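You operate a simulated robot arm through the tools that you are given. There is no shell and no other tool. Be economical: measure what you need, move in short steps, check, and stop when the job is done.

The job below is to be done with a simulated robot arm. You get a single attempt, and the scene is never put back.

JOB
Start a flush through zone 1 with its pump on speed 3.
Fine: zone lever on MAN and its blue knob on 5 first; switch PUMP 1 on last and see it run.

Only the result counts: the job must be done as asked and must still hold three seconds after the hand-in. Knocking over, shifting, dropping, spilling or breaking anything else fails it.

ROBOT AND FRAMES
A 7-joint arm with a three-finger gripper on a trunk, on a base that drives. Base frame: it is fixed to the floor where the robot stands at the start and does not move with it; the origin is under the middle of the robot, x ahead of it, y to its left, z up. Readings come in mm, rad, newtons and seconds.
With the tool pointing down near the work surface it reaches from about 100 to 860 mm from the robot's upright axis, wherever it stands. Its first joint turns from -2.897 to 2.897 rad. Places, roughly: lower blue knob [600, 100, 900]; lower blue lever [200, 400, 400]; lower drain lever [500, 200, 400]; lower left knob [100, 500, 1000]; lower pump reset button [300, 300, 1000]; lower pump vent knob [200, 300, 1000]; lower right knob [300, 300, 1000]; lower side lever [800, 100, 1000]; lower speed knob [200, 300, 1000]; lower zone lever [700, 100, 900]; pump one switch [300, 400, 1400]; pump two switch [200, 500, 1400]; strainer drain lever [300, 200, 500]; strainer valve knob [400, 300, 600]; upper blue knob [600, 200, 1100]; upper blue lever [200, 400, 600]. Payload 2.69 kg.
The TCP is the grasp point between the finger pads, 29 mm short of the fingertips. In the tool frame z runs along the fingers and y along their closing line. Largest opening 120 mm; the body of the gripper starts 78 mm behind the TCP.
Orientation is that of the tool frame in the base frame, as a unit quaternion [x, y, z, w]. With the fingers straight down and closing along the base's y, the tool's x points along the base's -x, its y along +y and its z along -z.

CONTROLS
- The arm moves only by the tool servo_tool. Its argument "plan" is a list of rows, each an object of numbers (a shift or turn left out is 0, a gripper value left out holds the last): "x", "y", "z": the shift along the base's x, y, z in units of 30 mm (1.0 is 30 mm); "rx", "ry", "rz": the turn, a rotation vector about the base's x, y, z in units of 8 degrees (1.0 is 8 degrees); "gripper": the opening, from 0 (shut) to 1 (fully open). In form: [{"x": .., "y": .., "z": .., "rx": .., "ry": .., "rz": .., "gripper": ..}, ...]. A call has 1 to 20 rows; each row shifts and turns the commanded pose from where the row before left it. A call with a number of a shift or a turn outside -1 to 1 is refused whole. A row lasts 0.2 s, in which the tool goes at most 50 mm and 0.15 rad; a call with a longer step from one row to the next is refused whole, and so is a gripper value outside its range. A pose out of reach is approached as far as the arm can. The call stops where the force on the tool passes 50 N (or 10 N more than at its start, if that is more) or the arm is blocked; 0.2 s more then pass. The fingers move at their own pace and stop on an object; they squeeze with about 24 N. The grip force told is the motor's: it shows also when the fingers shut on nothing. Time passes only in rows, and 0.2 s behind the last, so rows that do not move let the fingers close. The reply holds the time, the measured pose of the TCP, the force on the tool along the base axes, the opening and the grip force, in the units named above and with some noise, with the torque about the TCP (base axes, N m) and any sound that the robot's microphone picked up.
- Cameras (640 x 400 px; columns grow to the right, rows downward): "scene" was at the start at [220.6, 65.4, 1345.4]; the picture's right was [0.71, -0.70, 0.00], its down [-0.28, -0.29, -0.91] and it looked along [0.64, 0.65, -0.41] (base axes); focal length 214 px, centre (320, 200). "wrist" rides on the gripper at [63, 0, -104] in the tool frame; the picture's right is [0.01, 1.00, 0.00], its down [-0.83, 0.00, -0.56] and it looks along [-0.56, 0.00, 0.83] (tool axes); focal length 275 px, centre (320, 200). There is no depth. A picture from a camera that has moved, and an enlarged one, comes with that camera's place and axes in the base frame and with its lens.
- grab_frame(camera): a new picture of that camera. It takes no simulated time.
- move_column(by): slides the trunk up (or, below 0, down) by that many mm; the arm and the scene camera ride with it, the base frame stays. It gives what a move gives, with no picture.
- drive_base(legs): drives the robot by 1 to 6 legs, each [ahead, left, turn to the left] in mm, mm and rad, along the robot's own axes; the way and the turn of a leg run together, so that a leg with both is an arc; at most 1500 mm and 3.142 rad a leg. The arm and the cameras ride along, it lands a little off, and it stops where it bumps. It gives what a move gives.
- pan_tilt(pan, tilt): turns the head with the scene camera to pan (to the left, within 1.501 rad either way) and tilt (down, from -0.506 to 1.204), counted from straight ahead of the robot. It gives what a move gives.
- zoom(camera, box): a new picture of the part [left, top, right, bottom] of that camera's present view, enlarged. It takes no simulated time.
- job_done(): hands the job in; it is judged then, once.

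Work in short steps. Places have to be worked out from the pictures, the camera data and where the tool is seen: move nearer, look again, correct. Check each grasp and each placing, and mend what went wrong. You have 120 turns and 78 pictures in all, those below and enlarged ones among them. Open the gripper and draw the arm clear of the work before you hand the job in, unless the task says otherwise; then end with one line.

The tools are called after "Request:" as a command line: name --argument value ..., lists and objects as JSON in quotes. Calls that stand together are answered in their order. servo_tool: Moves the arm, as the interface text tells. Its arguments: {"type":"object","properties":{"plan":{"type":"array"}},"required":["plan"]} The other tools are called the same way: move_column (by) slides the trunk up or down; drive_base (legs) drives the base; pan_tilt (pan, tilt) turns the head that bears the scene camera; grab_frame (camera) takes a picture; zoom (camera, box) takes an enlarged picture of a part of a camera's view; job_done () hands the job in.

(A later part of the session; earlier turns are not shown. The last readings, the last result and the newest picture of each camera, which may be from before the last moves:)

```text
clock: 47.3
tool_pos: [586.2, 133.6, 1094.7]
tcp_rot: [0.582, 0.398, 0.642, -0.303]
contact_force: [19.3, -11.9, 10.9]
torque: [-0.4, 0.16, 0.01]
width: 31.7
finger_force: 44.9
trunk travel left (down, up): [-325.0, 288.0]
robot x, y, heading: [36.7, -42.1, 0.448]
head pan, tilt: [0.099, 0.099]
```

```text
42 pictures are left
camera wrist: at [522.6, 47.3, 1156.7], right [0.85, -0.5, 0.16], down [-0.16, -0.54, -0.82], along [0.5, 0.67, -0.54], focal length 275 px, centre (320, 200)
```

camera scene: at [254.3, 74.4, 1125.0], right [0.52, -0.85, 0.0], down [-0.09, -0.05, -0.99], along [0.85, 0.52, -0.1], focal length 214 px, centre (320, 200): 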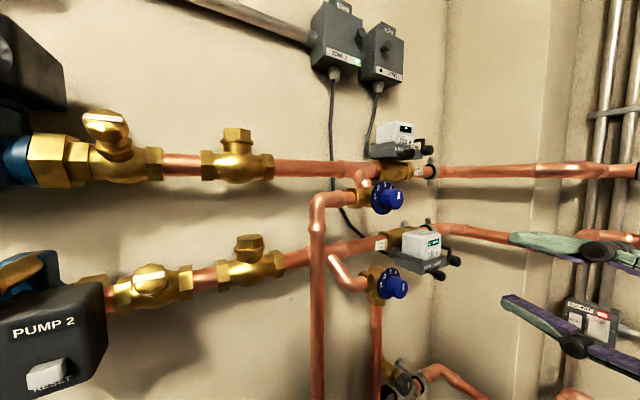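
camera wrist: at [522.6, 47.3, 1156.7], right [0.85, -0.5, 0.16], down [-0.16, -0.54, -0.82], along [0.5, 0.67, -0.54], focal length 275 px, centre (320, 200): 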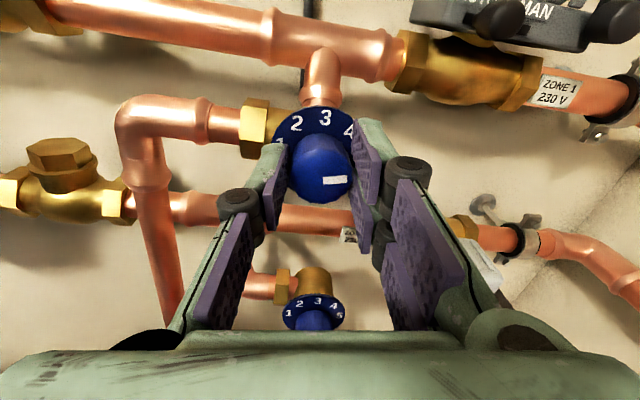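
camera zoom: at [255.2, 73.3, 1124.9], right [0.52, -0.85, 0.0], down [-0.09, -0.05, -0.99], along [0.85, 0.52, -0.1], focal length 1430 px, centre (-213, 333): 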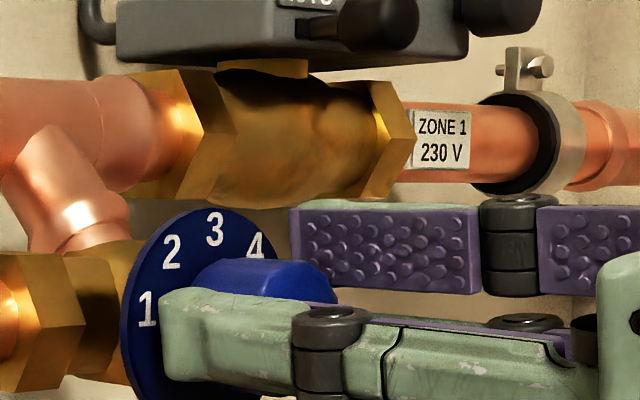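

Camera is now nearly upright; I zoom on the knob face to compare the pointer with the 5.

Request:
zoom --camera "wrist" --box '[260, 100, 380, 210]'

Request:
zoom --camera "wrist" --box '[260, 260, 370, 340]'

```text
3.64 times, centred on (320, 155) of wrist
camera zoom: at [522.6, 47.3, 1156.7], right [0.85, -0.5, 0.16], down [-0.16, -0.54, -0.82], along [0.5, 0.67, -0.54], focal length 1001 px, centre (320, 364)
```

zoom: 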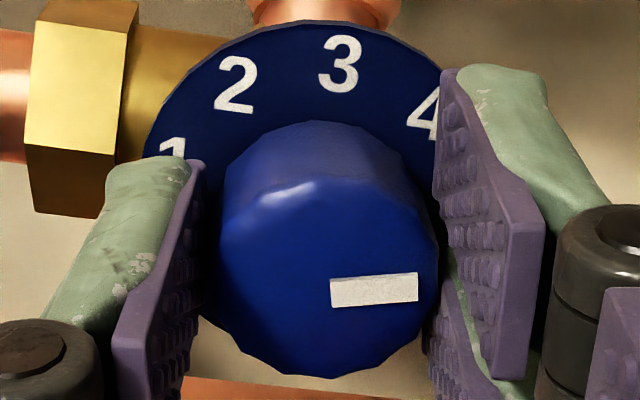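

```text
5.00 times, centred on (315, 300) of wrist
camera zoom: at [522.6, 47.3, 1156.7], right [0.85, -0.5, 0.16], down [-0.16, -0.54, -0.82], along [0.5, 0.67, -0.54], focal length 1376 px, centre (345, -300)
```

zoom: 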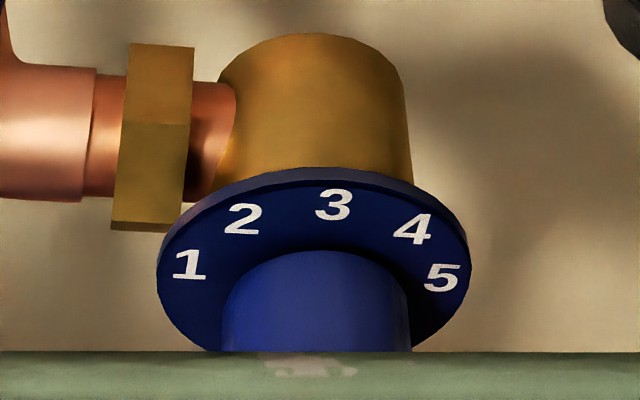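

Dial spacing computes to ≈40° per mark, so 5 lies at 80°; pointer reads about 76–80°. I open the fingers and back off to verify.

Request:
servo_tool --plan '[{"gripper": 0.6}, {}, {}, {}, {"x": -0.5, "y": -0.866}, {"x": -0.5, "y": -0.866}]'

Request:
zoom --camera "wrist" --box '[250, 50, 390, 170]'

```text
clock: 48.7
tool_pos: [552.8, 83.8, 1095.6]
tcp_rot: [0.581, 0.4, 0.642, -0.301]
contact_force: [-0.5, -0.2, 0.0]
torque: [-0.02, -0.02, 0.01]
width: 71.9
finger_force: 0.0
trunk travel left (down, up): [-325.0, 288.0]
robot x, y, heading: [34.9, -40.4, 0.449]
head pan, tilt: [0.099, 0.099]
```

```text
3.33 times, centred on (320, 110) of wrist
camera zoom: at [489.6, -1.3, 1157.9], right [0.85, -0.5, 0.17], down [-0.16, -0.55, -0.82], along [0.5, 0.67, -0.54], focal length 918 px, centre (320, 500)
```

zoom: 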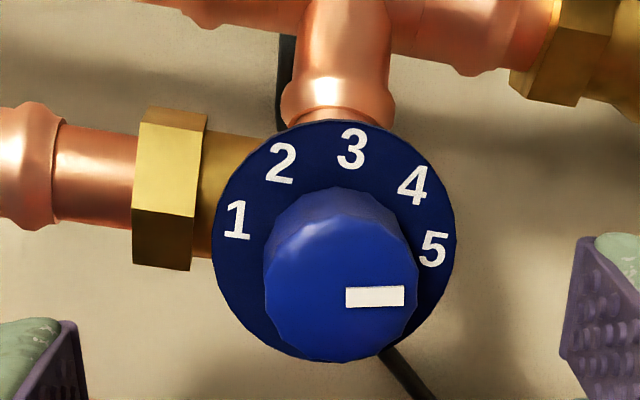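

The pointer is some 8° short of 5. I regrasp and turn 8° further.

Request:
servo_tool --plan '[{"x": 0.5, "y": 0.866}, {"x": 0.5, "y": 0.866}, {"gripper": 0.0}, {}, {}, {}, {}, {"rx": 0.3, "ry": 0.52}, {"rx": 0.3, "ry": 0.52}, {}, {"gripper": 0.6}, {}, {}, {}, {"x": -0.5, "y": -0.866}, {"x": -0.5, "y": -0.866}]'

Request:
zoom --camera "wrist" --box '[250, 50, 390, 170]'

```text
clock: 52.1
tool_pos: [551.8, 82.8, 1094.8]
tcp_rot: [0.613, 0.35, 0.614, -0.354]
contact_force: [0.6, -0.6, -0.5]
torque: [0.01, 0.01, 0.02]
width: 72.2
finger_force: 0.0
trunk travel left (down, up): [-325.0, 288.0]
robot x, y, heading: [33.3, -41.3, 0.446]
head pan, tilt: [0.099, 0.099]
```

```text
3.33 times, centred on (320, 110) of wrist
camera zoom: at [499.5, -7.5, 1157.1], right [0.86, -0.5, 0.0], down [-0.28, -0.48, -0.83], along [0.42, 0.72, -0.55], focal length 918 px, centre (320, 500)
```

zoom: 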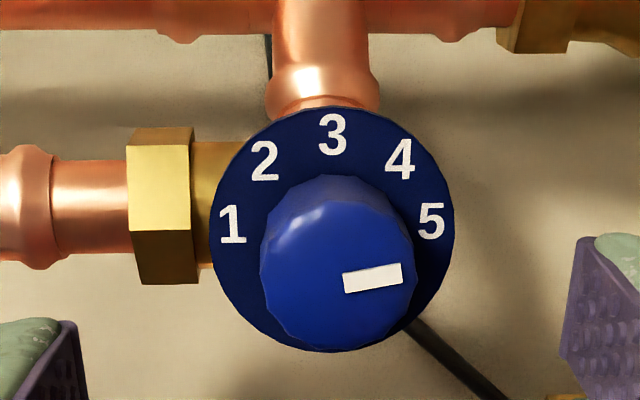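

Pointer now ≈81°, 5 at ≈85°. One more small nudge of 5°, reading the torque before release to detect an end stop.

Request:
servo_tool --plan '[{"x": 0.5, "y": 0.866}, {"x": 0.5, "y": 0.866}, {"gripper": 0.0}, {}, {}, {}, {}]'

Request:
servo_tool --plan '[{"rx": 0.35, "ry": 0.6}, {}]'

Request:
servo_tool --plan '[{"gripper": 0.6}, {}, {}, {}, {"x": -0.5, "y": -0.866}, {"x": -0.5, "y": -0.866}]'

Request:
zoom --camera "wrist" --box '[250, 50, 390, 170]'

```text
clock: 53.7
tool_pos: [586.1, 133.2, 1093.2]
tcp_rot: [0.613, 0.347, 0.615, -0.354]
contact_force: [23.2, -4.3, 7.7]
torque: [-0.34, 0.0, 0.05]
width: 31.6
finger_force: 42.3
trunk travel left (down, up): [-325.0, 288.0]
robot x, y, heading: [37.4, -39.8, 0.447]
head pan, tilt: [0.099, 0.099]
```

```text
clock: 54.3
tool_pos: [585.9, 132.3, 1093.6]
tcp_rot: [0.63, 0.317, 0.596, -0.382]
contact_force: [22.8, -13.4, 2.9]
torque: [-0.83, -0.09, 0.07]
width: 31.4
finger_force: 44.9
trunk travel left (down, up): [-325.0, 288.0]
robot x, y, heading: [36.3, -38.2, 0.446]
head pan, tilt: [0.099, 0.099]
```

```text
clock: 55.7
tool_pos: [552.5, 82.4, 1093.9]
tcp_rot: [0.629, 0.319, 0.596, -0.383]
contact_force: [-0.6, 0.7, 0.2]
torque: [-0.01, -0.01, 0.01]
width: 72.0
finger_force: 0.0
trunk travel left (down, up): [-325.0, 288.0]
robot x, y, heading: [33.4, -41.7, 0.45]
head pan, tilt: [0.099, 0.099]
```

```text
3.33 times, centred on (320, 110) of wrist
camera zoom: at [505.6, -11.5, 1157.1], right [0.86, -0.5, -0.1], down [-0.35, -0.44, -0.83], along [0.37, 0.75, -0.55], focal length 918 px, centre (320, 500)
```

zoom: 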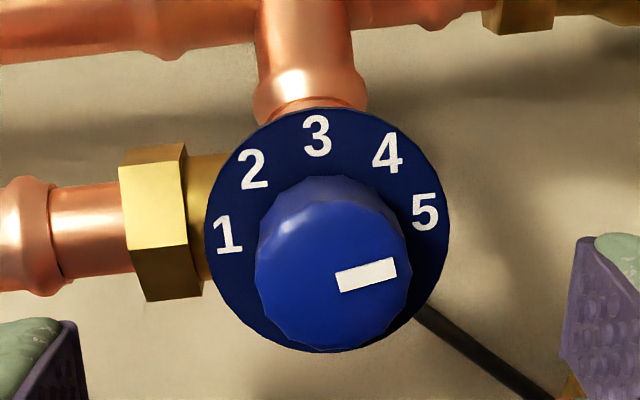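

No further motion with rising torque: it's at the end stop, on 5. Next the zone lever: close the fingers, rise to z≈1165 and look.

Request:
servo_tool --plan '[{"rx": -0.35, "ry": -0.6, "gripper": 0.0}, {"z": 1, "x": -0.2, "y": -0.2}, {"z": 0.8}, {"z": 0.6}, {}]'

Request:
grab_frame --camera "wrist"

Request:
zoom --camera "scene" --box '[340, 90, 480, 200]'

```text
clock: 56.9
tool_pos: [546.1, 77.8, 1167.6]
tcp_rot: [0.613, 0.35, 0.614, -0.353]
contact_force: [0.3, 0.4, 0.4]
torque: [0.02, -0.02, 0.01]
width: 0.0
finger_force: 16.9
trunk travel left (down, up): [-325.0, 288.0]
robot x, y, heading: [35.1, -41.0, 0.443]
head pan, tilt: [0.099, 0.099]
```

```text
36 pictures are left
camera wrist: at [492.7, -13.3, 1230.9], right [0.86, -0.5, 0.0], down [-0.28, -0.48, -0.83], along [0.42, 0.72, -0.55], focal length 275 px, centre (320, 200)
```

wrist: 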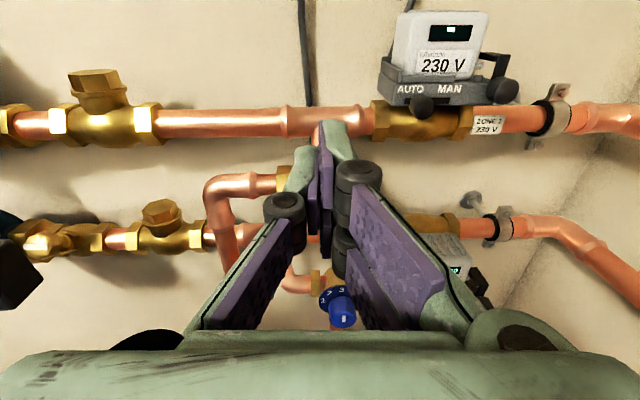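

```text
3.64 times, centred on (410, 145) of scene
camera zoom: at [254.2, 74.4, 1125.0], right [0.52, -0.85, 0.0], down [-0.08, -0.05, -1.0], along [0.85, 0.52, -0.1], focal length 780 px, centre (-7, 400)
```

zoom: 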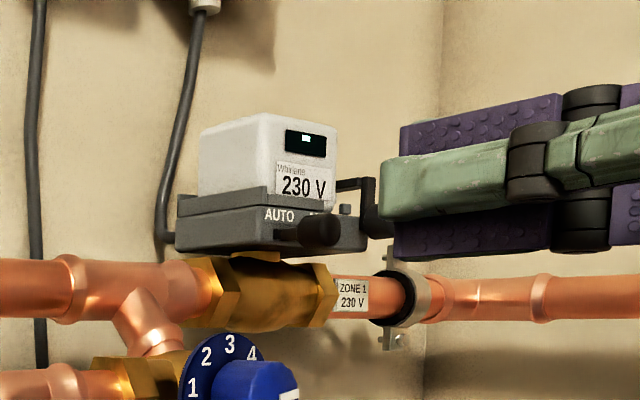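

Lever knob at u516 d463 z1171, MAN label ≈34 mm to its right. I'll push it from the left with closed fingertips: first to u488, z1176, then forward to d≈436.

Request:
servo_tool --plan '[{"x": 0.78, "y": -0.45, "z": 0.14}, {"x": 0.78, "y": -0.45, "z": 0.14}, {"x": 0.5, "y": 0.866}, {"x": 0.5, "y": 0.866}, {"x": 0.5, "y": 0.866}, {}]'

Request:
grab_frame --camera "wrist"

Request:
zoom --camera "scene" --box '[340, 90, 480, 200]'

```text
clock: 58.3
tool_pos: [638.8, 127.5, 1173.9]
tcp_rot: [0.612, 0.351, 0.614, -0.355]
contact_force: [-0.4, 0.1, -0.9]
torque: [0.0, -0.01, 0.01]
width: 0.0
finger_force: 23.4
trunk travel left (down, up): [-325.0, 288.0]
robot x, y, heading: [31.8, -37.6, 0.444]
head pan, tilt: [0.099, 0.099]
```

```text
34 pictures are left
camera wrist: at [585.8, 37.6, 1236.9], right [0.86, -0.5, 0.0], down [-0.28, -0.48, -0.83], along [0.42, 0.72, -0.55], focal length 275 px, centre (320, 200)
```

wrist: 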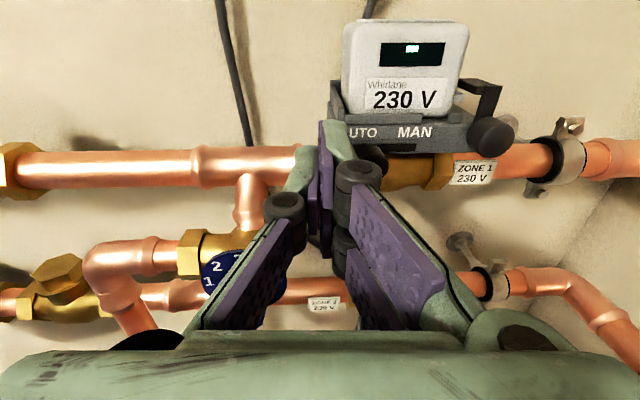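

```text
3.64 times, centred on (410, 145) of scene
camera zoom: at [254.3, 74.5, 1125.0], right [0.52, -0.85, 0.0], down [-0.08, -0.05, -0.99], along [0.85, 0.52, -0.1], focal length 780 px, centre (-7, 400)
```

zoom: 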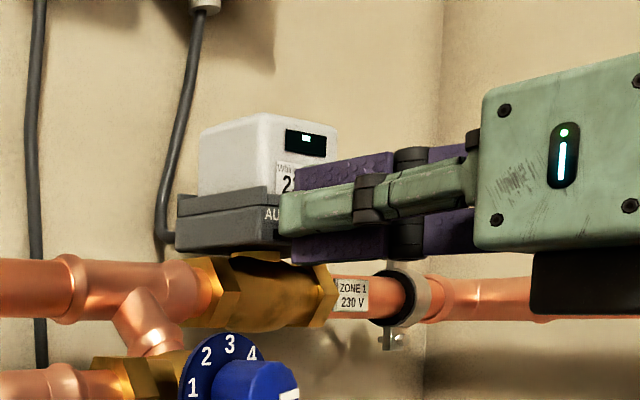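

Fingertips are left of the lever knob. I advance 7 mm more and push right ~36 mm.

Request:
servo_tool --plan '[{"x": 0.117, "y": 0.2}, {"x": 0.26, "y": -0.15}, {"x": 0.26, "y": -0.15}, {"x": 0.26, "y": -0.15}, {"x": 0.26, "y": -0.15}, {}]'

Request:
grab_frame --camera "wrist"

```text
clock: 59.7
tool_pos: [671.2, 118.3, 1174.6]
tcp_rot: [0.612, 0.351, 0.613, -0.354]
contact_force: [-10.5, 2.1, -3.2]
torque: [-0.05, 0.14, 0.19]
width: 0.0
finger_force: 24.2
trunk travel left (down, up): [-325.0, 288.0]
robot x, y, heading: [34.8, -39.6, 0.447]
head pan, tilt: [0.099, 0.099]
```

```text
32 pictures are left
camera wrist: at [618.2, 27.1, 1238.2], right [0.87, -0.5, 0.0], down [-0.28, -0.48, -0.83], along [0.42, 0.72, -0.55], focal length 275 px, centre (320, 200)
```

wrist: 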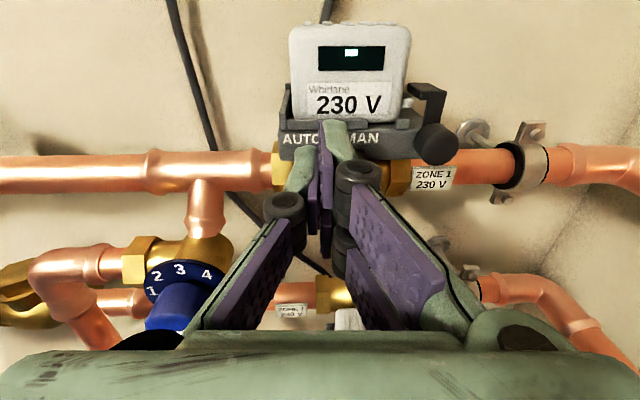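

About 10 N resistance – the lever follows. I push on in small steps toward MAN.

Request:
servo_tool --plan '[{"x": 0.17, "y": -0.1}, {"x": 0.17, "y": -0.1}, {}]'

Request:
zoom --camera "wrist" --box '[220, 60, 480, 220]'

```text
clock: 60.3
tool_pos: [672.0, 117.7, 1176.1]
tcp_rot: [0.609, 0.36, 0.609, -0.358]
contact_force: [-13.3, 1.5, -1.9]
torque: [-0.03, 0.13, 0.2]
width: 0.0
finger_force: 24.1
trunk travel left (down, up): [-325.0, 288.0]
robot x, y, heading: [35.9, -40.9, 0.452]
head pan, tilt: [0.099, 0.099]
stopped in row 2: the force on the tool passed its limit at 54 N (the readings are from after the stop); the commanded pose is now the measured one
```

```text
2.46 times, centred on (350, 140) of wrist
camera zoom: at [620.2, 27.4, 1239.6], right [0.87, -0.49, 0.01], down [-0.27, -0.49, -0.83], along [0.41, 0.72, -0.56], focal length 678 px, centre (246, 348)
```

zoom: 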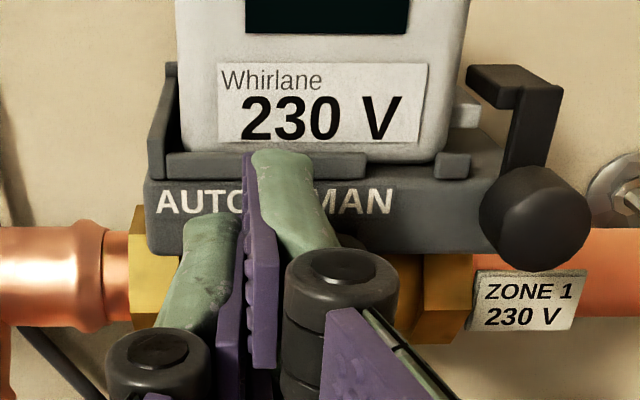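

Force jumped to 54 N with no motion: probably the slot's end. I back off and look.

Request:
servo_tool --plan '[{"x": -0.26, "y": 0.15}, {"x": -0.5, "y": -0.866}, {"x": -0.5, "y": -0.866}, {"x": -0.76, "y": 0.0}]'

Request:
zoom --camera "wrist" --box '[320, 20, 560, 170]'

Request:
zoom --camera "scene" --box '[340, 90, 480, 200]'

```text
clock: 61.3
tool_pos: [613.8, 69.0, 1175.0]
tcp_rot: [0.612, 0.357, 0.609, -0.356]
contact_force: [0.3, 0.3, 0.8]
torque: [-0.01, -0.02, 0.01]
width: 0.4
finger_force: 23.7
trunk travel left (down, up): [-325.0, 288.0]
robot x, y, heading: [36.1, -37.9, 0.449]
head pan, tilt: [0.099, 0.099]
```

```text
2.67 times, centred on (440, 95) of wrist
camera zoom: at [562.5, -22.1, 1238.6], right [0.87, -0.49, 0.0], down [-0.27, -0.49, -0.83], along [0.41, 0.72, -0.56], focal length 734 px, centre (0, 480)
```

zoom: 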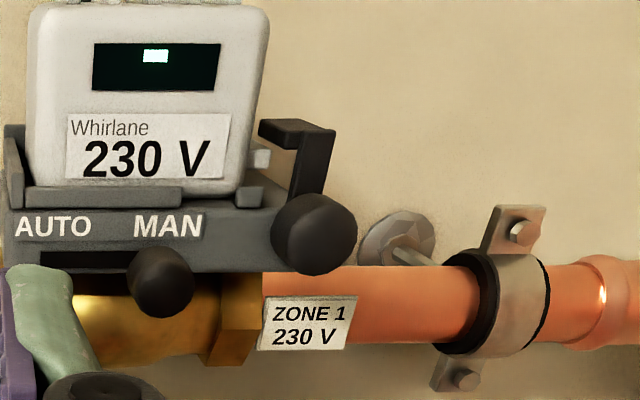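

```text
3.64 times, centred on (410, 145) of scene
camera zoom: at [253.6, 74.7, 1125.0], right [0.52, -0.85, 0.0], down [-0.08, -0.05, -0.99], along [0.85, 0.52, -0.1], focal length 780 px, centre (-7, 400)
```

zoom: 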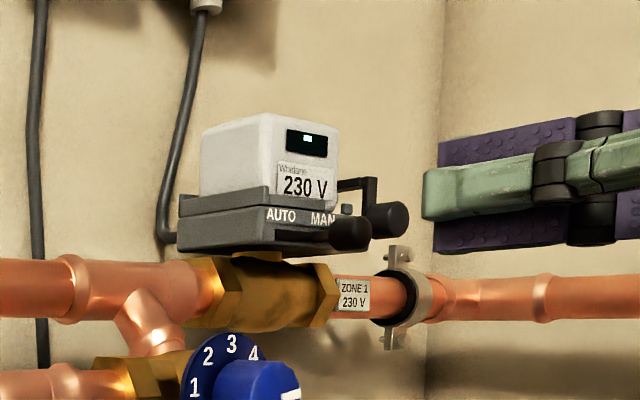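

Lever is under MAN at its slot's end. Now back away from the wall with the base, then check the left side before moving to the pump.

Request:
drive_base --legs '[[-127, -86, 0]]'

Request:
pan_tilt --pan 1.2 --tilt 0.5

Request:
grab_frame --camera "scene"

```text
clock: 62.7
tool_pos: [538.2, -65.1, 1175.4]
tcp_rot: [0.612, 0.356, 0.61, -0.356]
contact_force: [0.4, 0.3, -0.3]
torque: [0.01, 0.03, 0.01]
width: 0.0
finger_force: 23.8
trunk travel left (down, up): [-325.0, 288.0]
robot x, y, heading: [-39.2, -172.3, 0.45]
head pan, tilt: [0.099, 0.099]
```

```text
clock: 64.0
tool_pos: [538.4, -64.2, 1174.4]
tcp_rot: [0.611, 0.356, 0.61, -0.356]
contact_force: [0.5, 0.4, 0.5]
torque: [0.01, 0.02, 0.02]
width: 0.0
finger_force: 24.3
trunk travel left (down, up): [-325.0, 288.0]
robot x, y, heading: [-39.9, -172.1, 0.446]
head pan, tilt: [1.201, 0.499]
```

```text
28 pictures are left
camera scene: at [91.9, -15.3, 1088.0], right [1.0, 0.08, 0.0], down [0.04, -0.48, -0.88], along [-0.07, 0.88, -0.48], focal length 214 px, centre (320, 200)
```

scene: 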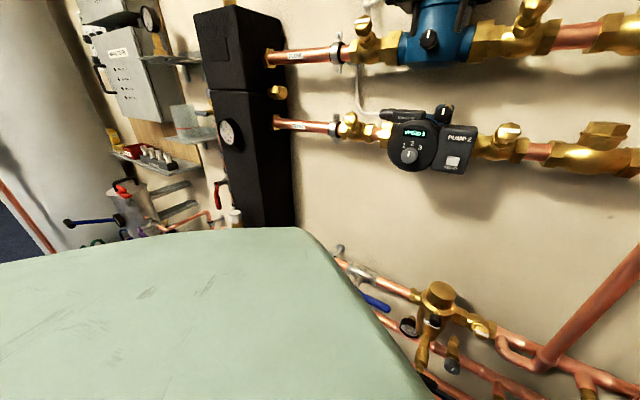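

Left side is free enough for a small move. I drive about 110 mm left along the wall and then bring the tool toward the speed knob.

Request:
drive_base --legs '[[-62, 92, 0]]'

Request:
servo_tool --plan '[{"x": -0.75, "y": 0.9, "z": 0.1}, {"x": -0.75, "y": 0.9, "z": 0.1}, {"x": -0.8, "y": 0.8, "z": 0.2}, {"x": -0.866, "y": 0.5, "z": 0.2}, {"x": -0.866, "y": 0.5, "z": 0.2}, {"x": -0.866, "y": 0.5, "z": 0.2}, {"x": -0.866, "y": 0.5, "z": 0.2, "gripper": 0.5}, {"x": -0.866, "y": 0.5, "z": 0.2}]'

Request:
pan_tilt --pan 0.7 --tilt 0.0

Request:
grab_frame --camera "scene"

Request:
grab_frame --camera "wrist"

```text
clock: 65.4
tool_pos: [444.7, -9.4, 1175.1]
tcp_rot: [0.61, 0.357, 0.61, -0.357]
contact_force: [0.9, 0.2, -0.4]
torque: [-0.02, -0.02, 0.01]
width: 0.0
finger_force: 23.9
trunk travel left (down, up): [-325.0, 288.0]
robot x, y, heading: [-136.7, -123.1, 0.454]
head pan, tilt: [1.201, 0.499]
```

```text
clock: 67.4
tool_pos: [287.7, 86.8, 1220.7]
tcp_rot: [0.616, 0.301, 0.604, -0.406]
contact_force: [0.3, -0.6, 0.8]
torque: [0.01, 0.01, 0.02]
width: 58.4
finger_force: 0.0
trunk travel left (down, up): [-325.0, 288.0]
robot x, y, heading: [-129.6, -123.7, 0.449]
head pan, tilt: [1.201, 0.499]
stopped in row 8: the arm was blocked; the commanded pose is now the measured one
```

```text
clock: 68.3
tool_pos: [284.8, 86.5, 1224.7]
tcp_rot: [0.614, 0.301, 0.606, -0.405]
contact_force: [-0.1, -0.2, 0.3]
torque: [0.0, 0.01, -0.02]
width: 60.1
finger_force: 0.1
trunk travel left (down, up): [-325.0, 288.0]
robot x, y, heading: [-132.3, -118.9, 0.448]
head pan, tilt: [0.7, 0.0]
```

```text
27 pictures are left
camera scene: at [41.7, 29.1, 1134.0], right [0.91, -0.41, 0.0], down [0.0, 0.0, -1.0], along [0.41, 0.91, 0.0], focal length 214 px, centre (320, 200)
```

scene: 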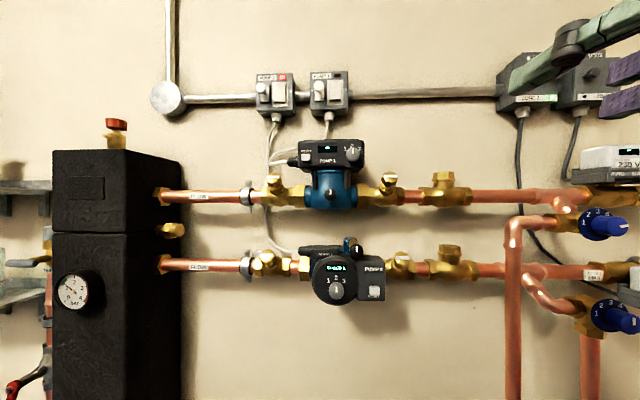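

```text
26 pictures are left
camera wrist: at [235.9, -10.6, 1279.9], right [0.86, -0.49, -0.13], down [-0.34, -0.38, -0.86], along [0.37, 0.78, -0.5], focal length 275 px, centre (320, 200)
```

wrist: 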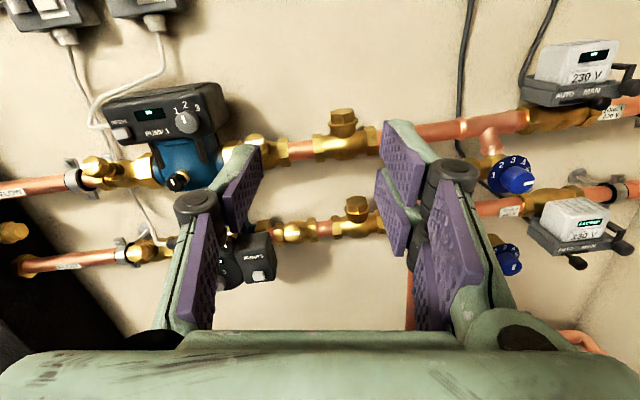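

The move stopped at a joint limit close to the body; from the new view the speed knob is confirmed at u40, z1220. I move forward first, then left.

Request:
servo_tool --plan '[{"x": 0.5, "y": 0.866}, {"x": 0.5, "y": 0.866}, {"x": 0.5, "y": 0.866}, {"x": -0.78, "y": 0.45}, {"x": -0.78, "y": 0.45}, {"x": -0.78, "y": 0.45}, {"x": -0.78, "y": 0.45}, {"x": -0.78, "y": 0.45}]'

```text
clock: 69.2
tool_pos: [340.5, 90.8, 1239.0]
tcp_rot: [0.592, 0.246, 0.617, -0.457]
contact_force: [-0.9, 0.1, -0.3]
torque: [0.01, -0.01, -0.04]
width: 60.1
finger_force: 0.1
trunk travel left (down, up): [-325.0, 288.0]
robot x, y, heading: [-134.7, -122.3, 0.446]
head pan, tilt: [0.7, 0.0]
stopped in row 4: the arm was blocked; the commanded pose is now the measured one
```

It drifts upward and pitched up, so it wants to be higher relative to the shoulder: I lower the trunk 130 mm, then raise the tool and re-level it.

Request:
move_column --by -130

Request:
servo_tool --plan '[{"z": 1}, {"z": 1}, {"z": 1}, {"rx": -0.7, "ry": 0.4, "z": 0.6}, {"rx": -0.45, "ry": 0.2}, {"rx": -0.35, "ry": -0.6}, {"rx": -0.35, "ry": -0.6}]'

```text
clock: 70.8
tool_pos: [342.4, 92.8, 1109.6]
tcp_rot: [0.592, 0.245, 0.617, -0.457]
contact_force: [-0.1, -0.1, 0.8]
torque: [0.0, -0.03, -0.02]
width: 60.0
finger_force: 0.1
trunk travel left (down, up): [-195.0, 418.0]
robot x, y, heading: [-132.4, -118.3, 0.443]
head pan, tilt: [0.7, 0.0]
```

```text
clock: 71.6
tool_pos: [370.1, -3.9, 1188.5]
tcp_rot: [0.569, 0.182, 0.623, -0.505]
contact_force: [-0.9, 1.1, 1.0]
torque: [-0.02, -0.03, -0.04]
width: 60.0
finger_force: 0.0
trunk travel left (down, up): [-195.0, 418.0]
robot x, y, heading: [-137.7, -119.5, 0.446]
head pan, tilt: [0.7, 0.0]
stopped in row 3: the arm was blocked; the commanded pose is now the measured one
```

It retreated instead; I look at the arm's posture before trying more.

Request:
pan_tilt --pan -0.5 --tilt 0.3

Request:
grab_frame --camera "scene"

```text
clock: 73.0
tool_pos: [367.8, -3.7, 1188.3]
tcp_rot: [0.568, 0.182, 0.624, -0.505]
contact_force: [-0.6, -0.4, 0.9]
torque: [-0.01, 0.0, 0.0]
width: 60.1
finger_force: 0.0
trunk travel left (down, up): [-195.0, 418.0]
robot x, y, heading: [-138.6, -124.0, 0.451]
head pan, tilt: [-0.499, 0.3]
```

```text
25 pictures are left
camera scene: at [98.2, -57.8, 976.4], right [-0.05, -1.0, 0.0], down [-0.3, 0.01, -0.96], along [0.95, -0.05, -0.3], focal length 214 px, centre (320, 200)
```

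scene: 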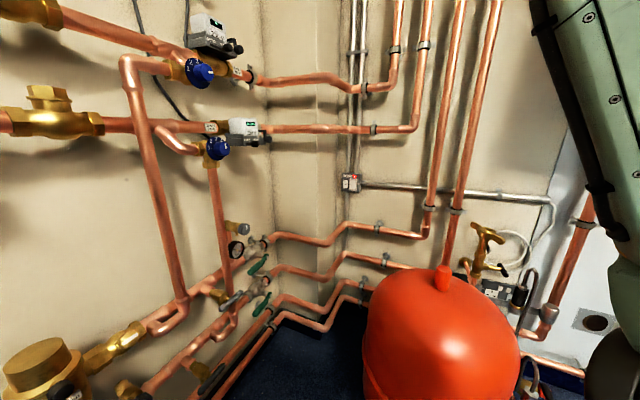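

The forearm now stands upright: the shoulder is too low, so raising is right. I raise the trunk 230 mm, then bring the tool down and level it.

Request:
move_column --by 230

Request:
servo_tool --plan '[{"z": -1}, {"z": -1}, {"z": -1}, {"z": -1}, {"z": -1}, {"z": -1}]'

```text
clock: 75.4
tool_pos: [369.1, -4.1, 1418.6]
tcp_rot: [0.569, 0.182, 0.624, -0.505]
contact_force: [-0.3, -0.8, 0.1]
torque: [0.02, -0.03, 0.01]
width: 60.1
finger_force: 0.1
trunk travel left (down, up): [-425.0, 188.0]
robot x, y, heading: [-139.0, -123.6, 0.447]
head pan, tilt: [-0.499, 0.3]
```

```text
clock: 76.8
tool_pos: [370.7, -3.6, 1240.3]
tcp_rot: [0.568, 0.182, 0.624, -0.505]
contact_force: [0.3, 1.0, -0.1]
torque: [-0.02, 0.01, 0.0]
width: 60.0
finger_force: 0.2
trunk travel left (down, up): [-425.0, 188.0]
robot x, y, heading: [-133.0, -124.3, 0.449]
head pan, tilt: [-0.499, 0.3]
```

Works. Now re-level (26.8° correction) and move forward and left toward the speed knob.

Request:
servo_tool --plan '[{"rx": -0.785, "ry": -0.29}, {"rx": -0.785, "ry": -0.29}, {"rx": -0.785, "ry": -0.29}, {"rx": -0.785, "ry": -0.29}, {"x": 0.5, "y": 0.866}, {"x": 0.5, "y": 0.866}, {"x": 0.5, "y": 0.866}, {"x": -0.78, "y": 0.45}, {"x": -0.78, "y": 0.45}, {"x": -0.78, "y": 0.45}, {"x": -0.78, "y": 0.45}, {"x": -0.78, "y": 0.45}]'

```text
clock: 79.6
tool_pos: [326.5, 128.9, 1235.3]
tcp_rot: [0.631, 0.324, 0.6, -0.371]
contact_force: [-0.4, 0.2, 0.4]
torque: [0.0, 0.04, 0.02]
width: 59.9
finger_force: 0.1
trunk travel left (down, up): [-425.0, 188.0]
robot x, y, heading: [-132.1, -118.3, 0.448]
head pan, tilt: [-0.499, 0.3]
stopped in row 12: the arm was blocked; the commanded pose is now the measured one
```

Only roll drifts (clockwise), so joint 7 seems to be limiting; I roll 60° clockwise and continue left.

Request:
servo_tool --plan '[{"rx": 0.5, "ry": 0.866}, {"rx": 0.5, "ry": 0.866}, {"rx": 0.5, "ry": 0.866}, {"rx": 0.5, "ry": 0.866}, {"rx": 0.5, "ry": 0.866}, {"rx": 0.5, "ry": 0.866}, {"rx": 0.5, "ry": 0.866}, {"x": -0.78, "y": 0.45}, {"x": -0.78, "y": 0.45}, {"x": -0.78, "y": 0.45}, {"x": -0.78, "y": 0.45}]'

```text
clock: 81.5
tool_pos: [339.4, 129.7, 1223.0]
tcp_rot: [0.701, -0.037, 0.264, -0.662]
contact_force: [-0.7, -0.3, 0.0]
torque: [-0.02, 0.01, 0.01]
width: 60.3
finger_force: 0.1
trunk travel left (down, up): [-425.0, 188.0]
robot x, y, heading: [-131.8, -118.2, 0.447]
head pan, tilt: [-0.499, 0.3]
stopped in row 9: the arm was blocked; the commanded pose is now the measured one
```

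Still blocked; I look at the arm itself again to see what holds it.

Request:
grab_frame --camera "scene"

```text
24 pictures are left
camera scene: at [98.3, -58.0, 1206.3], right [-0.05, -1.0, 0.0], down [-0.3, 0.01, -0.96], along [0.95, -0.05, -0.3], focal length 214 px, centre (320, 200)
```

scene: 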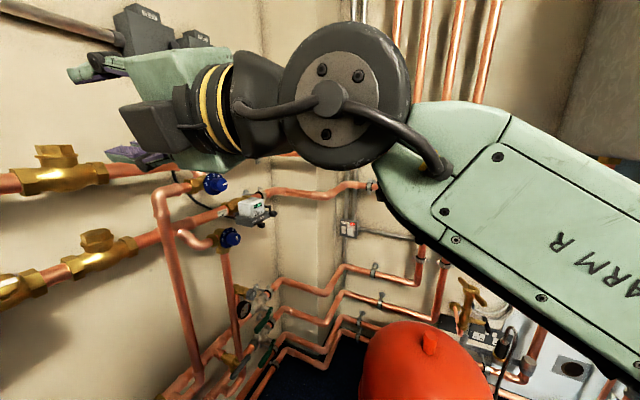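

The wrist is crowding the robot's own head, so the robot stands too close to the wall. I drive back 130 mm and 118 mm left, then extend.

Request:
drive_base --legs '[[-174, 23, 0]]'

Request:
servo_tool --plan '[{"x": 0.5, "y": 0.866}, {"x": 0.5, "y": 0.866}, {"x": 0.5, "y": 0.866}, {"x": 0.5, "y": 0.866}, {"x": 0.5, "y": 0.866}]'

```text
clock: 83.0
tool_pos: [173.3, 74.8, 1222.9]
tcp_rot: [0.701, -0.037, 0.266, -0.661]
contact_force: [-0.4, -0.1, -0.2]
torque: [0.01, 0.0, -0.02]
width: 60.0
finger_force: 0.1
trunk travel left (down, up): [-425.0, 188.0]
robot x, y, heading: [-300.1, -179.8, 0.449]
head pan, tilt: [-0.499, 0.3]
```

```text
clock: 83.8
tool_pos: [215.2, 67.1, 1251.8]
tcp_rot: [-0.639, 0.067, -0.259, 0.721]
contact_force: [-0.3, 0.6, 0.3]
torque: [0.01, -0.01, -0.01]
width: 60.0
finger_force: 0.1
trunk travel left (down, up): [-425.0, 188.0]
robot x, y, heading: [-300.4, -174.7, 0.444]
head pan, tilt: [-0.499, 0.3]
stopped in row 3: the arm was blocked; the commanded pose is now the measured one
```

Roll that far is itself limiting. I roll back to the posture that worked (77° correction) and then extend.

Request:
servo_tool --plan '[{"rx": -0.539, "ry": -0.791, "rz": -0.127}, {"rx": -0.539, "ry": -0.791, "rz": -0.127}, {"rx": -0.539, "ry": -0.791, "rz": -0.127}, {"rx": -0.539, "ry": -0.791, "rz": -0.127}, {"rx": -0.539, "ry": -0.791, "rz": -0.127}, {"rx": -0.539, "ry": -0.791, "rz": -0.127}, {"rx": -0.539, "ry": -0.791, "rz": -0.127}, {"rx": -0.539, "ry": -0.791, "rz": -0.127}, {"rx": -0.539, "ry": -0.791, "rz": -0.127}, {"rx": -0.539, "ry": -0.791, "rz": -0.127}, {"x": 0.5, "y": 0.866}, {"x": 0.5, "y": 0.866}, {"x": 0.5, "y": 0.866}, {"x": 0.5, "y": 0.866}]'

```text
clock: 86.7
tool_pos: [286.6, 82.5, 1264.5]
tcp_rot: [0.599, 0.29, 0.626, -0.406]
contact_force: [-0.6, 0.0, -0.2]
torque: [-0.05, -0.03, 0.0]
width: 59.9
finger_force: 0.0
trunk travel left (down, up): [-425.0, 188.0]
robot x, y, heading: [-300.6, -173.2, 0.451]
head pan, tilt: [-0.499, 0.3]
stopped in row 14: the arm was blocked; the commanded pose is now the measured one
```

Working out the geometry: with the elbow on the right, the forearm must not bend too far back; the arm needs to be more stretched, i.e. the robot further back. The room behind is open for over a metre, so I back off ~220 mm more.

Request:
drive_base --legs '[[-193, -107, 0]]'

Request:
servo_tool --plan '[{"x": 0.5, "y": 0.866}, {"x": 0.5, "y": 0.866}, {"x": 0.5, "y": 0.866}, {"x": 0.5, "y": 0.866}, {"x": 0.5, "y": 0.866}, {"x": 0.5, "y": 0.866}]'

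```text
clock: 88.3
tool_pos: [159.5, -96.2, 1263.8]
tcp_rot: [0.599, 0.293, 0.625, -0.406]
contact_force: [-0.6, 0.0, 0.0]
torque: [0.01, -0.01, 0.02]
width: 60.0
finger_force: 0.1
trunk travel left (down, up): [-425.0, 188.0]
robot x, y, heading: [-426.7, -355.3, 0.45]
head pan, tilt: [-0.499, 0.3]
```

```text
clock: 89.1
tool_pos: [228.5, -96.6, 1265.3]
tcp_rot: [0.587, 0.224, 0.63, -0.456]
contact_force: [0.2, -0.6, 0.8]
torque: [-0.03, 0.04, -0.04]
width: 59.9
finger_force: 0.1
trunk travel left (down, up): [-425.0, 188.0]
robot x, y, heading: [-426.6, -355.1, 0.449]
head pan, tilt: [-0.499, 0.3]
stopped in row 3: the arm was blocked; the commanded pose is now the measured one
```

The tool pitches up as the forearm rises from a low elbow; raising the trunk flattens the forearm. I raise it 180 mm and bring the tool down, re-level, and extend.

Request:
move_column --by 180

Request:
servo_tool --plan '[{"z": -1}, {"z": -1}, {"z": -1}, {"z": -1}, {"z": -1}, {"z": -1}, {"z": -0.5}]'

```text
clock: 91.1
tool_pos: [229.4, -96.0, 1444.9]
tcp_rot: [0.588, 0.226, 0.63, -0.454]
contact_force: [0.3, 0.1, 0.0]
torque: [0.04, 0.01, 0.01]
width: 60.1
finger_force: 0.1
trunk travel left (down, up): [-605.0, 8.0]
robot x, y, heading: [-429.9, -353.5, 0.446]
head pan, tilt: [-0.499, 0.3]
```

```text
clock: 92.7
tool_pos: [228.3, -95.0, 1251.0]
tcp_rot: [0.587, 0.226, 0.63, -0.455]
contact_force: [0.2, 0.8, 0.7]
torque: [-0.03, 0.02, 0.02]
width: 60.2
finger_force: 0.0
trunk travel left (down, up): [-605.0, 8.0]
robot x, y, heading: [-426.4, -351.6, 0.451]
head pan, tilt: [-0.499, 0.3]
```

Request:
servo_tool --plan '[{"rx": -0.743, "ry": -0.262, "rz": 0.067}, {"rx": -0.743, "ry": -0.262, "rz": 0.067}, {"rx": -0.743, "ry": -0.262, "rz": 0.067}, {"x": 0.5, "y": 0.866}, {"x": 0.5, "y": 0.866}, {"x": 0.5, "y": 0.866}, {"x": 0.5, "y": 0.866}, {"x": 0.5, "y": 0.866}, {"x": 0.5, "y": 0.866}]'

```text
clock: 94.7
tool_pos: [321.6, 59.7, 1249.0]
tcp_rot: [0.611, 0.352, 0.612, -0.358]
contact_force: [-0.2, -0.4, 0.3]
torque: [0.0, 0.03, 0.02]
width: 60.0
finger_force: 0.0
trunk travel left (down, up): [-605.0, 8.0]
robot x, y, heading: [-427.2, -352.8, 0.452]
head pan, tilt: [-0.499, 0.3]
```

That posture works with no drift. I continue forward and left to in front of the speed knob.

Request:
servo_tool --plan '[{"x": 0.5, "y": 0.866, "z": -0.25}, {"x": 0.5, "y": 0.866, "z": -0.25}, {"x": 0.5, "y": 0.866, "z": -0.25}, {"x": 0.3, "y": 0.52, "z": -0.2}, {"x": -0.83, "y": 0.48}, {"x": -0.83, "y": 0.48}, {"x": -0.83, "y": 0.48}, {"x": -0.83, "y": 0.48}, {"x": -0.83, "y": 0.48}, {"x": -0.83, "y": 0.48}, {"x": -0.83, "y": 0.48}]'

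Request:
grab_frame --camera "wrist"

```text
clock: 97.1
tool_pos: [197.5, 254.7, 1222.1]
tcp_rot: [0.612, 0.354, 0.612, -0.354]
contact_force: [-0.1, -0.1, 0.6]
torque: [0.0, -0.04, -0.01]
width: 59.9
finger_force: 0.1
trunk travel left (down, up): [-605.0, 8.0]
robot x, y, heading: [-429.0, -352.0, 0.445]
head pan, tilt: [-0.499, 0.3]
```

```text
23 pictures are left
camera wrist: at [145.1, 163.7, 1286.0], right [0.87, -0.5, 0.0], down [-0.27, -0.48, -0.83], along [0.42, 0.72, -0.56], focal length 275 px, centre (320, 200)
```

wrist: 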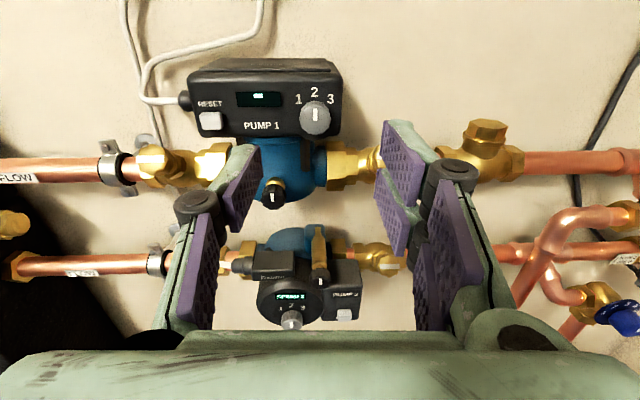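

Knob face at u40, d≈430, z1219, pointer on 2. I pre-roll −20° and approach to just before contact depth.

Request:
servo_tool --plan '[{"rx": -0.5, "ry": -0.866, "x": -0.107, "y": 0.063, "z": -0.1}, {"rx": -0.5, "ry": -0.866}, {"rx": -0.25, "ry": -0.433, "gripper": 0.42}, {"x": 0.5, "y": 0.866}, {"x": 0.5, "y": 0.866}, {"x": 0.42, "y": 0.72}, {}]'

Request:
grab_frame --camera "wrist"

```text
clock: 98.7
tool_pos: [239.2, 330.2, 1220.0]
tcp_rot: [0.542, 0.454, 0.664, -0.243]
contact_force: [0.3, 0.2, 0.1]
torque: [0.03, 0.03, -0.01]
width: 50.2
finger_force: 0.1
trunk travel left (down, up): [-605.0, 8.0]
robot x, y, heading: [-427.9, -354.3, 0.452]
head pan, tilt: [-0.499, 0.3]
```

```text
22 pictures are left
camera wrist: at [167.8, 251.0, 1279.2], right [0.81, -0.47, 0.34], down [-0.03, -0.62, -0.78], along [0.58, 0.62, -0.52], focal length 275 px, centre (320, 200)
```

wrist: 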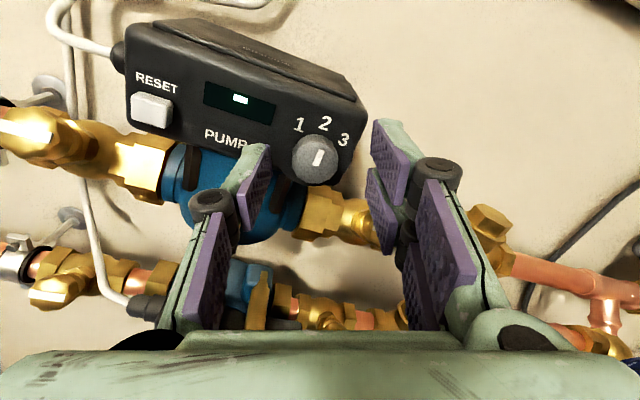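

Fingertips are level with the knob face and nearly centred (3 mm to the right). I correct, advance 10 mm and close.

Request:
servo_tool --plan '[{"x": -0.08, "y": 0.047, "z": -0.03}, {"x": 0.09, "y": 0.155}, {"x": 0.08, "y": 0.14}, {"gripper": 0.0}, {}, {}, {}]'

Request:
grab_frame --camera "wrist"

```text
clock: 100.3
tool_pos: [242.0, 340.1, 1219.0]
tcp_rot: [0.542, 0.454, 0.664, -0.243]
contact_force: [2.9, 2.2, 1.7]
torque: [-0.1, 0.05, -0.06]
width: 25.7
finger_force: 41.1
trunk travel left (down, up): [-605.0, 8.0]
robot x, y, heading: [-427.7, -356.1, 0.449]
head pan, tilt: [-0.499, 0.3]
```

```text
21 pictures are left
camera wrist: at [170.0, 260.6, 1278.4], right [0.81, -0.47, 0.34], down [-0.03, -0.62, -0.78], along [0.58, 0.62, -0.52], focal length 275 px, centre (320, 200)
```

wrist: 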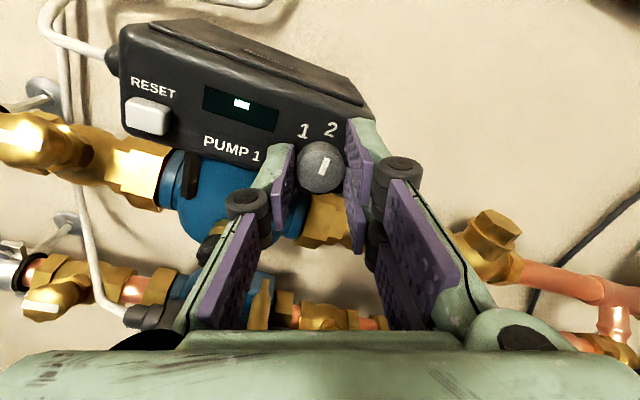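

Firm grasp (25.7 mm) with little side load. I turn clockwise 40° and look.

Request:
servo_tool --plan '[{"rx": 0.5, "ry": 0.866}, {"rx": 0.5, "ry": 0.866}, {"rx": 0.5, "ry": 0.866}, {"rx": 0.5, "ry": 0.866}, {"rx": 0.5, "ry": 0.866}, {}]'

Request:
zoom --camera "wrist" --box '[240, 90, 400, 210]'

```text
clock: 101.7
tool_pos: [243.5, 338.6, 1216.7]
tcp_rot: [0.666, 0.238, 0.542, -0.454]
contact_force: [11.5, -4.6, 0.1]
torque: [-0.04, 0.03, -0.14]
width: 25.5
finger_force: 44.5
trunk travel left (down, up): [-605.0, 8.0]
robot x, y, heading: [-431.8, -351.3, 0.452]
head pan, tilt: [-0.499, 0.3]
```

```text
3.33 times, centred on (320, 150) of wrist
camera zoom: at [209.1, 237.7, 1278.0], right [0.81, -0.47, -0.34], down [-0.53, -0.34, -0.78], along [0.25, 0.81, -0.52], focal length 918 px, centre (320, 367)
```

zoom: 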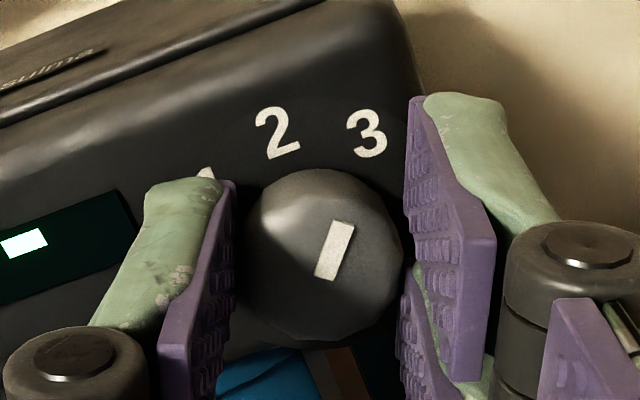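

Pointer aims at 3. I release, back off and verify.

Request:
servo_tool --plan '[{"gripper": 0.45}, {}, {}, {}, {"x": -0.5, "y": -0.866}, {"x": -0.5, "y": -0.866, "rx": -0.5, "ry": -0.866}, {"x": -0.5, "y": -0.866, "rx": -0.5, "ry": -0.866}]'

Request:
zoom --camera "wrist" --box '[170, 40, 390, 180]'

```text
clock: 103.3
tool_pos: [195.7, 261.4, 1217.5]
tcp_rot: [0.624, 0.332, 0.599, -0.376]
contact_force: [-0.7, -0.4, -0.4]
torque: [0.01, 0.01, 0.01]
width: 54.2
finger_force: 0.0
trunk travel left (down, up): [-605.0, 8.0]
robot x, y, heading: [-428.8, -352.5, 0.45]
head pan, tilt: [-0.499, 0.3]
```

```text
2.86 times, centred on (280, 110) of wrist
camera zoom: at [145.6, 168.9, 1280.8], right [0.86, -0.5, -0.06], down [-0.32, -0.45, -0.83], along [0.38, 0.74, -0.55], focal length 786 px, centre (434, 457)
```

zoom: 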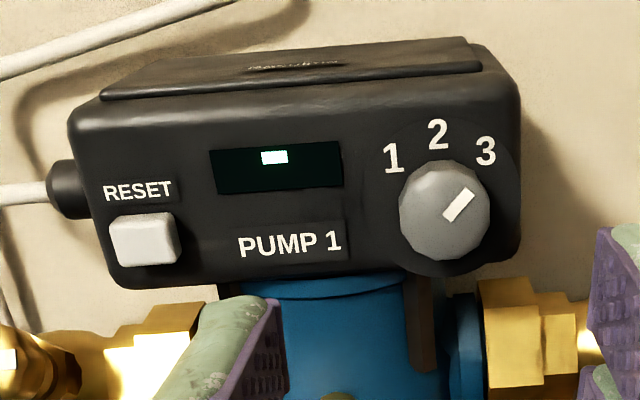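

Speed is on 3. Now PUMP 1's switch: close the fingers, rise toward z≈1330 and look at both rockers.

Request:
servo_tool --plan '[{"z": 1, "rx": -0.1, "ry": -0.17, "gripper": 0.0}, {"z": 1}, {"z": 1}, {"z": 0.8}, {}]'

Request:
pan_tilt --pan 0.6 --tilt 0.0

Request:
grab_frame --camera "wrist"

Request:
grab_frame --camera "scene"

```text
clock: 104.5
tool_pos: [196.2, 262.2, 1334.0]
tcp_rot: [0.619, 0.341, 0.605, -0.366]
contact_force: [-0.2, -0.5, 0.7]
torque: [0.01, 0.0, -0.03]
width: 0.0
finger_force: 23.6
trunk travel left (down, up): [-605.0, 8.0]
robot x, y, heading: [-429.8, -353.0, 0.455]
head pan, tilt: [-0.499, 0.3]
```

```text
clock: 105.9
tool_pos: [195.6, 261.6, 1333.2]
tcp_rot: [0.62, 0.34, 0.604, -0.368]
contact_force: [-0.2, -0.6, -0.1]
torque: [0.04, -0.02, -0.02]
width: 0.0
finger_force: 24.2
trunk travel left (down, up): [-605.0, 8.0]
robot x, y, heading: [-430.8, -356.4, 0.449]
head pan, tilt: [0.6, 0.0]
```

```text
18 pictures are left
camera wrist: at [145.2, 170.5, 1397.2], right [0.87, -0.5, -0.04], down [-0.31, -0.47, -0.83], along [0.4, 0.73, -0.56], focal length 275 px, centre (320, 200)
```

wrist: 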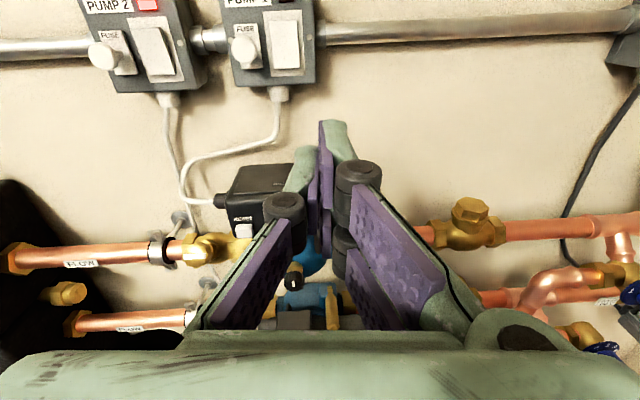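

```text
17 pictures are left
camera scene: at [-243.8, -208.7, 1414.1], right [0.87, -0.5, 0.0], down [0.0, 0.0, -1.0], along [0.5, 0.87, 0.0], focal length 214 px, centre (320, 200)
```

scene: 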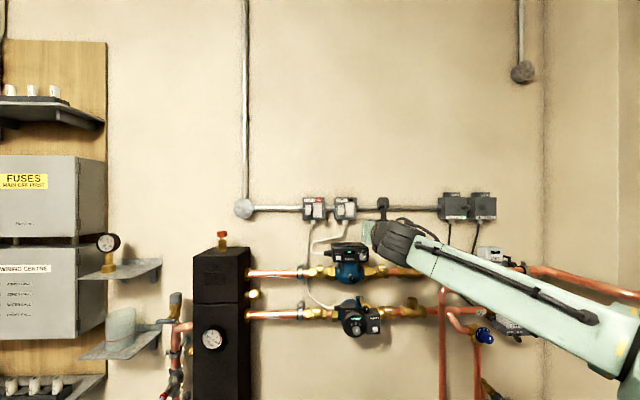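

Request:
zoom --camera "wrist" --box '[80, 0, 330, 110]'

Request:
zoom --camera "scene" --box '[295, 185, 365, 230]'

```text
2.56 times, centred on (205, 55) of wrist
camera zoom: at [145.2, 170.5, 1397.2], right [0.87, -0.5, -0.04], down [-0.31, -0.47, -0.83], along [0.4, 0.73, -0.56], focal length 705 px, centre (614, 571)
```

zoom: 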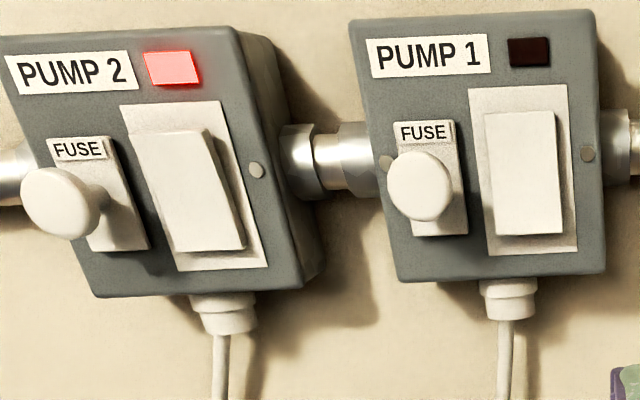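

```text
8.89 times, centred on (330, 208) of scene
camera zoom: at [-243.8, -208.7, 1414.1], right [0.87, -0.5, 0.0], down [0.0, 0.0, -1.0], along [0.5, 0.87, 0.0], focal length 1906 px, centre (231, 133)
```

zoom: 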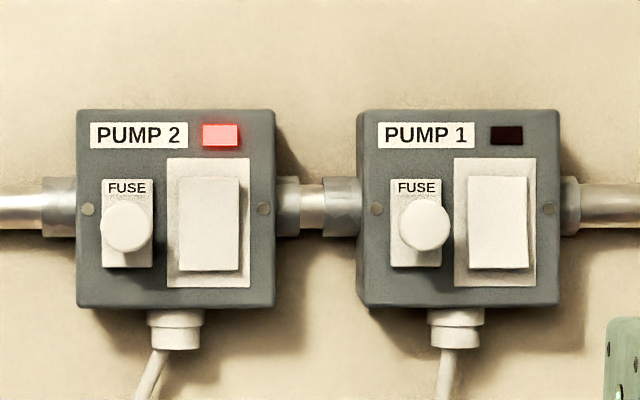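

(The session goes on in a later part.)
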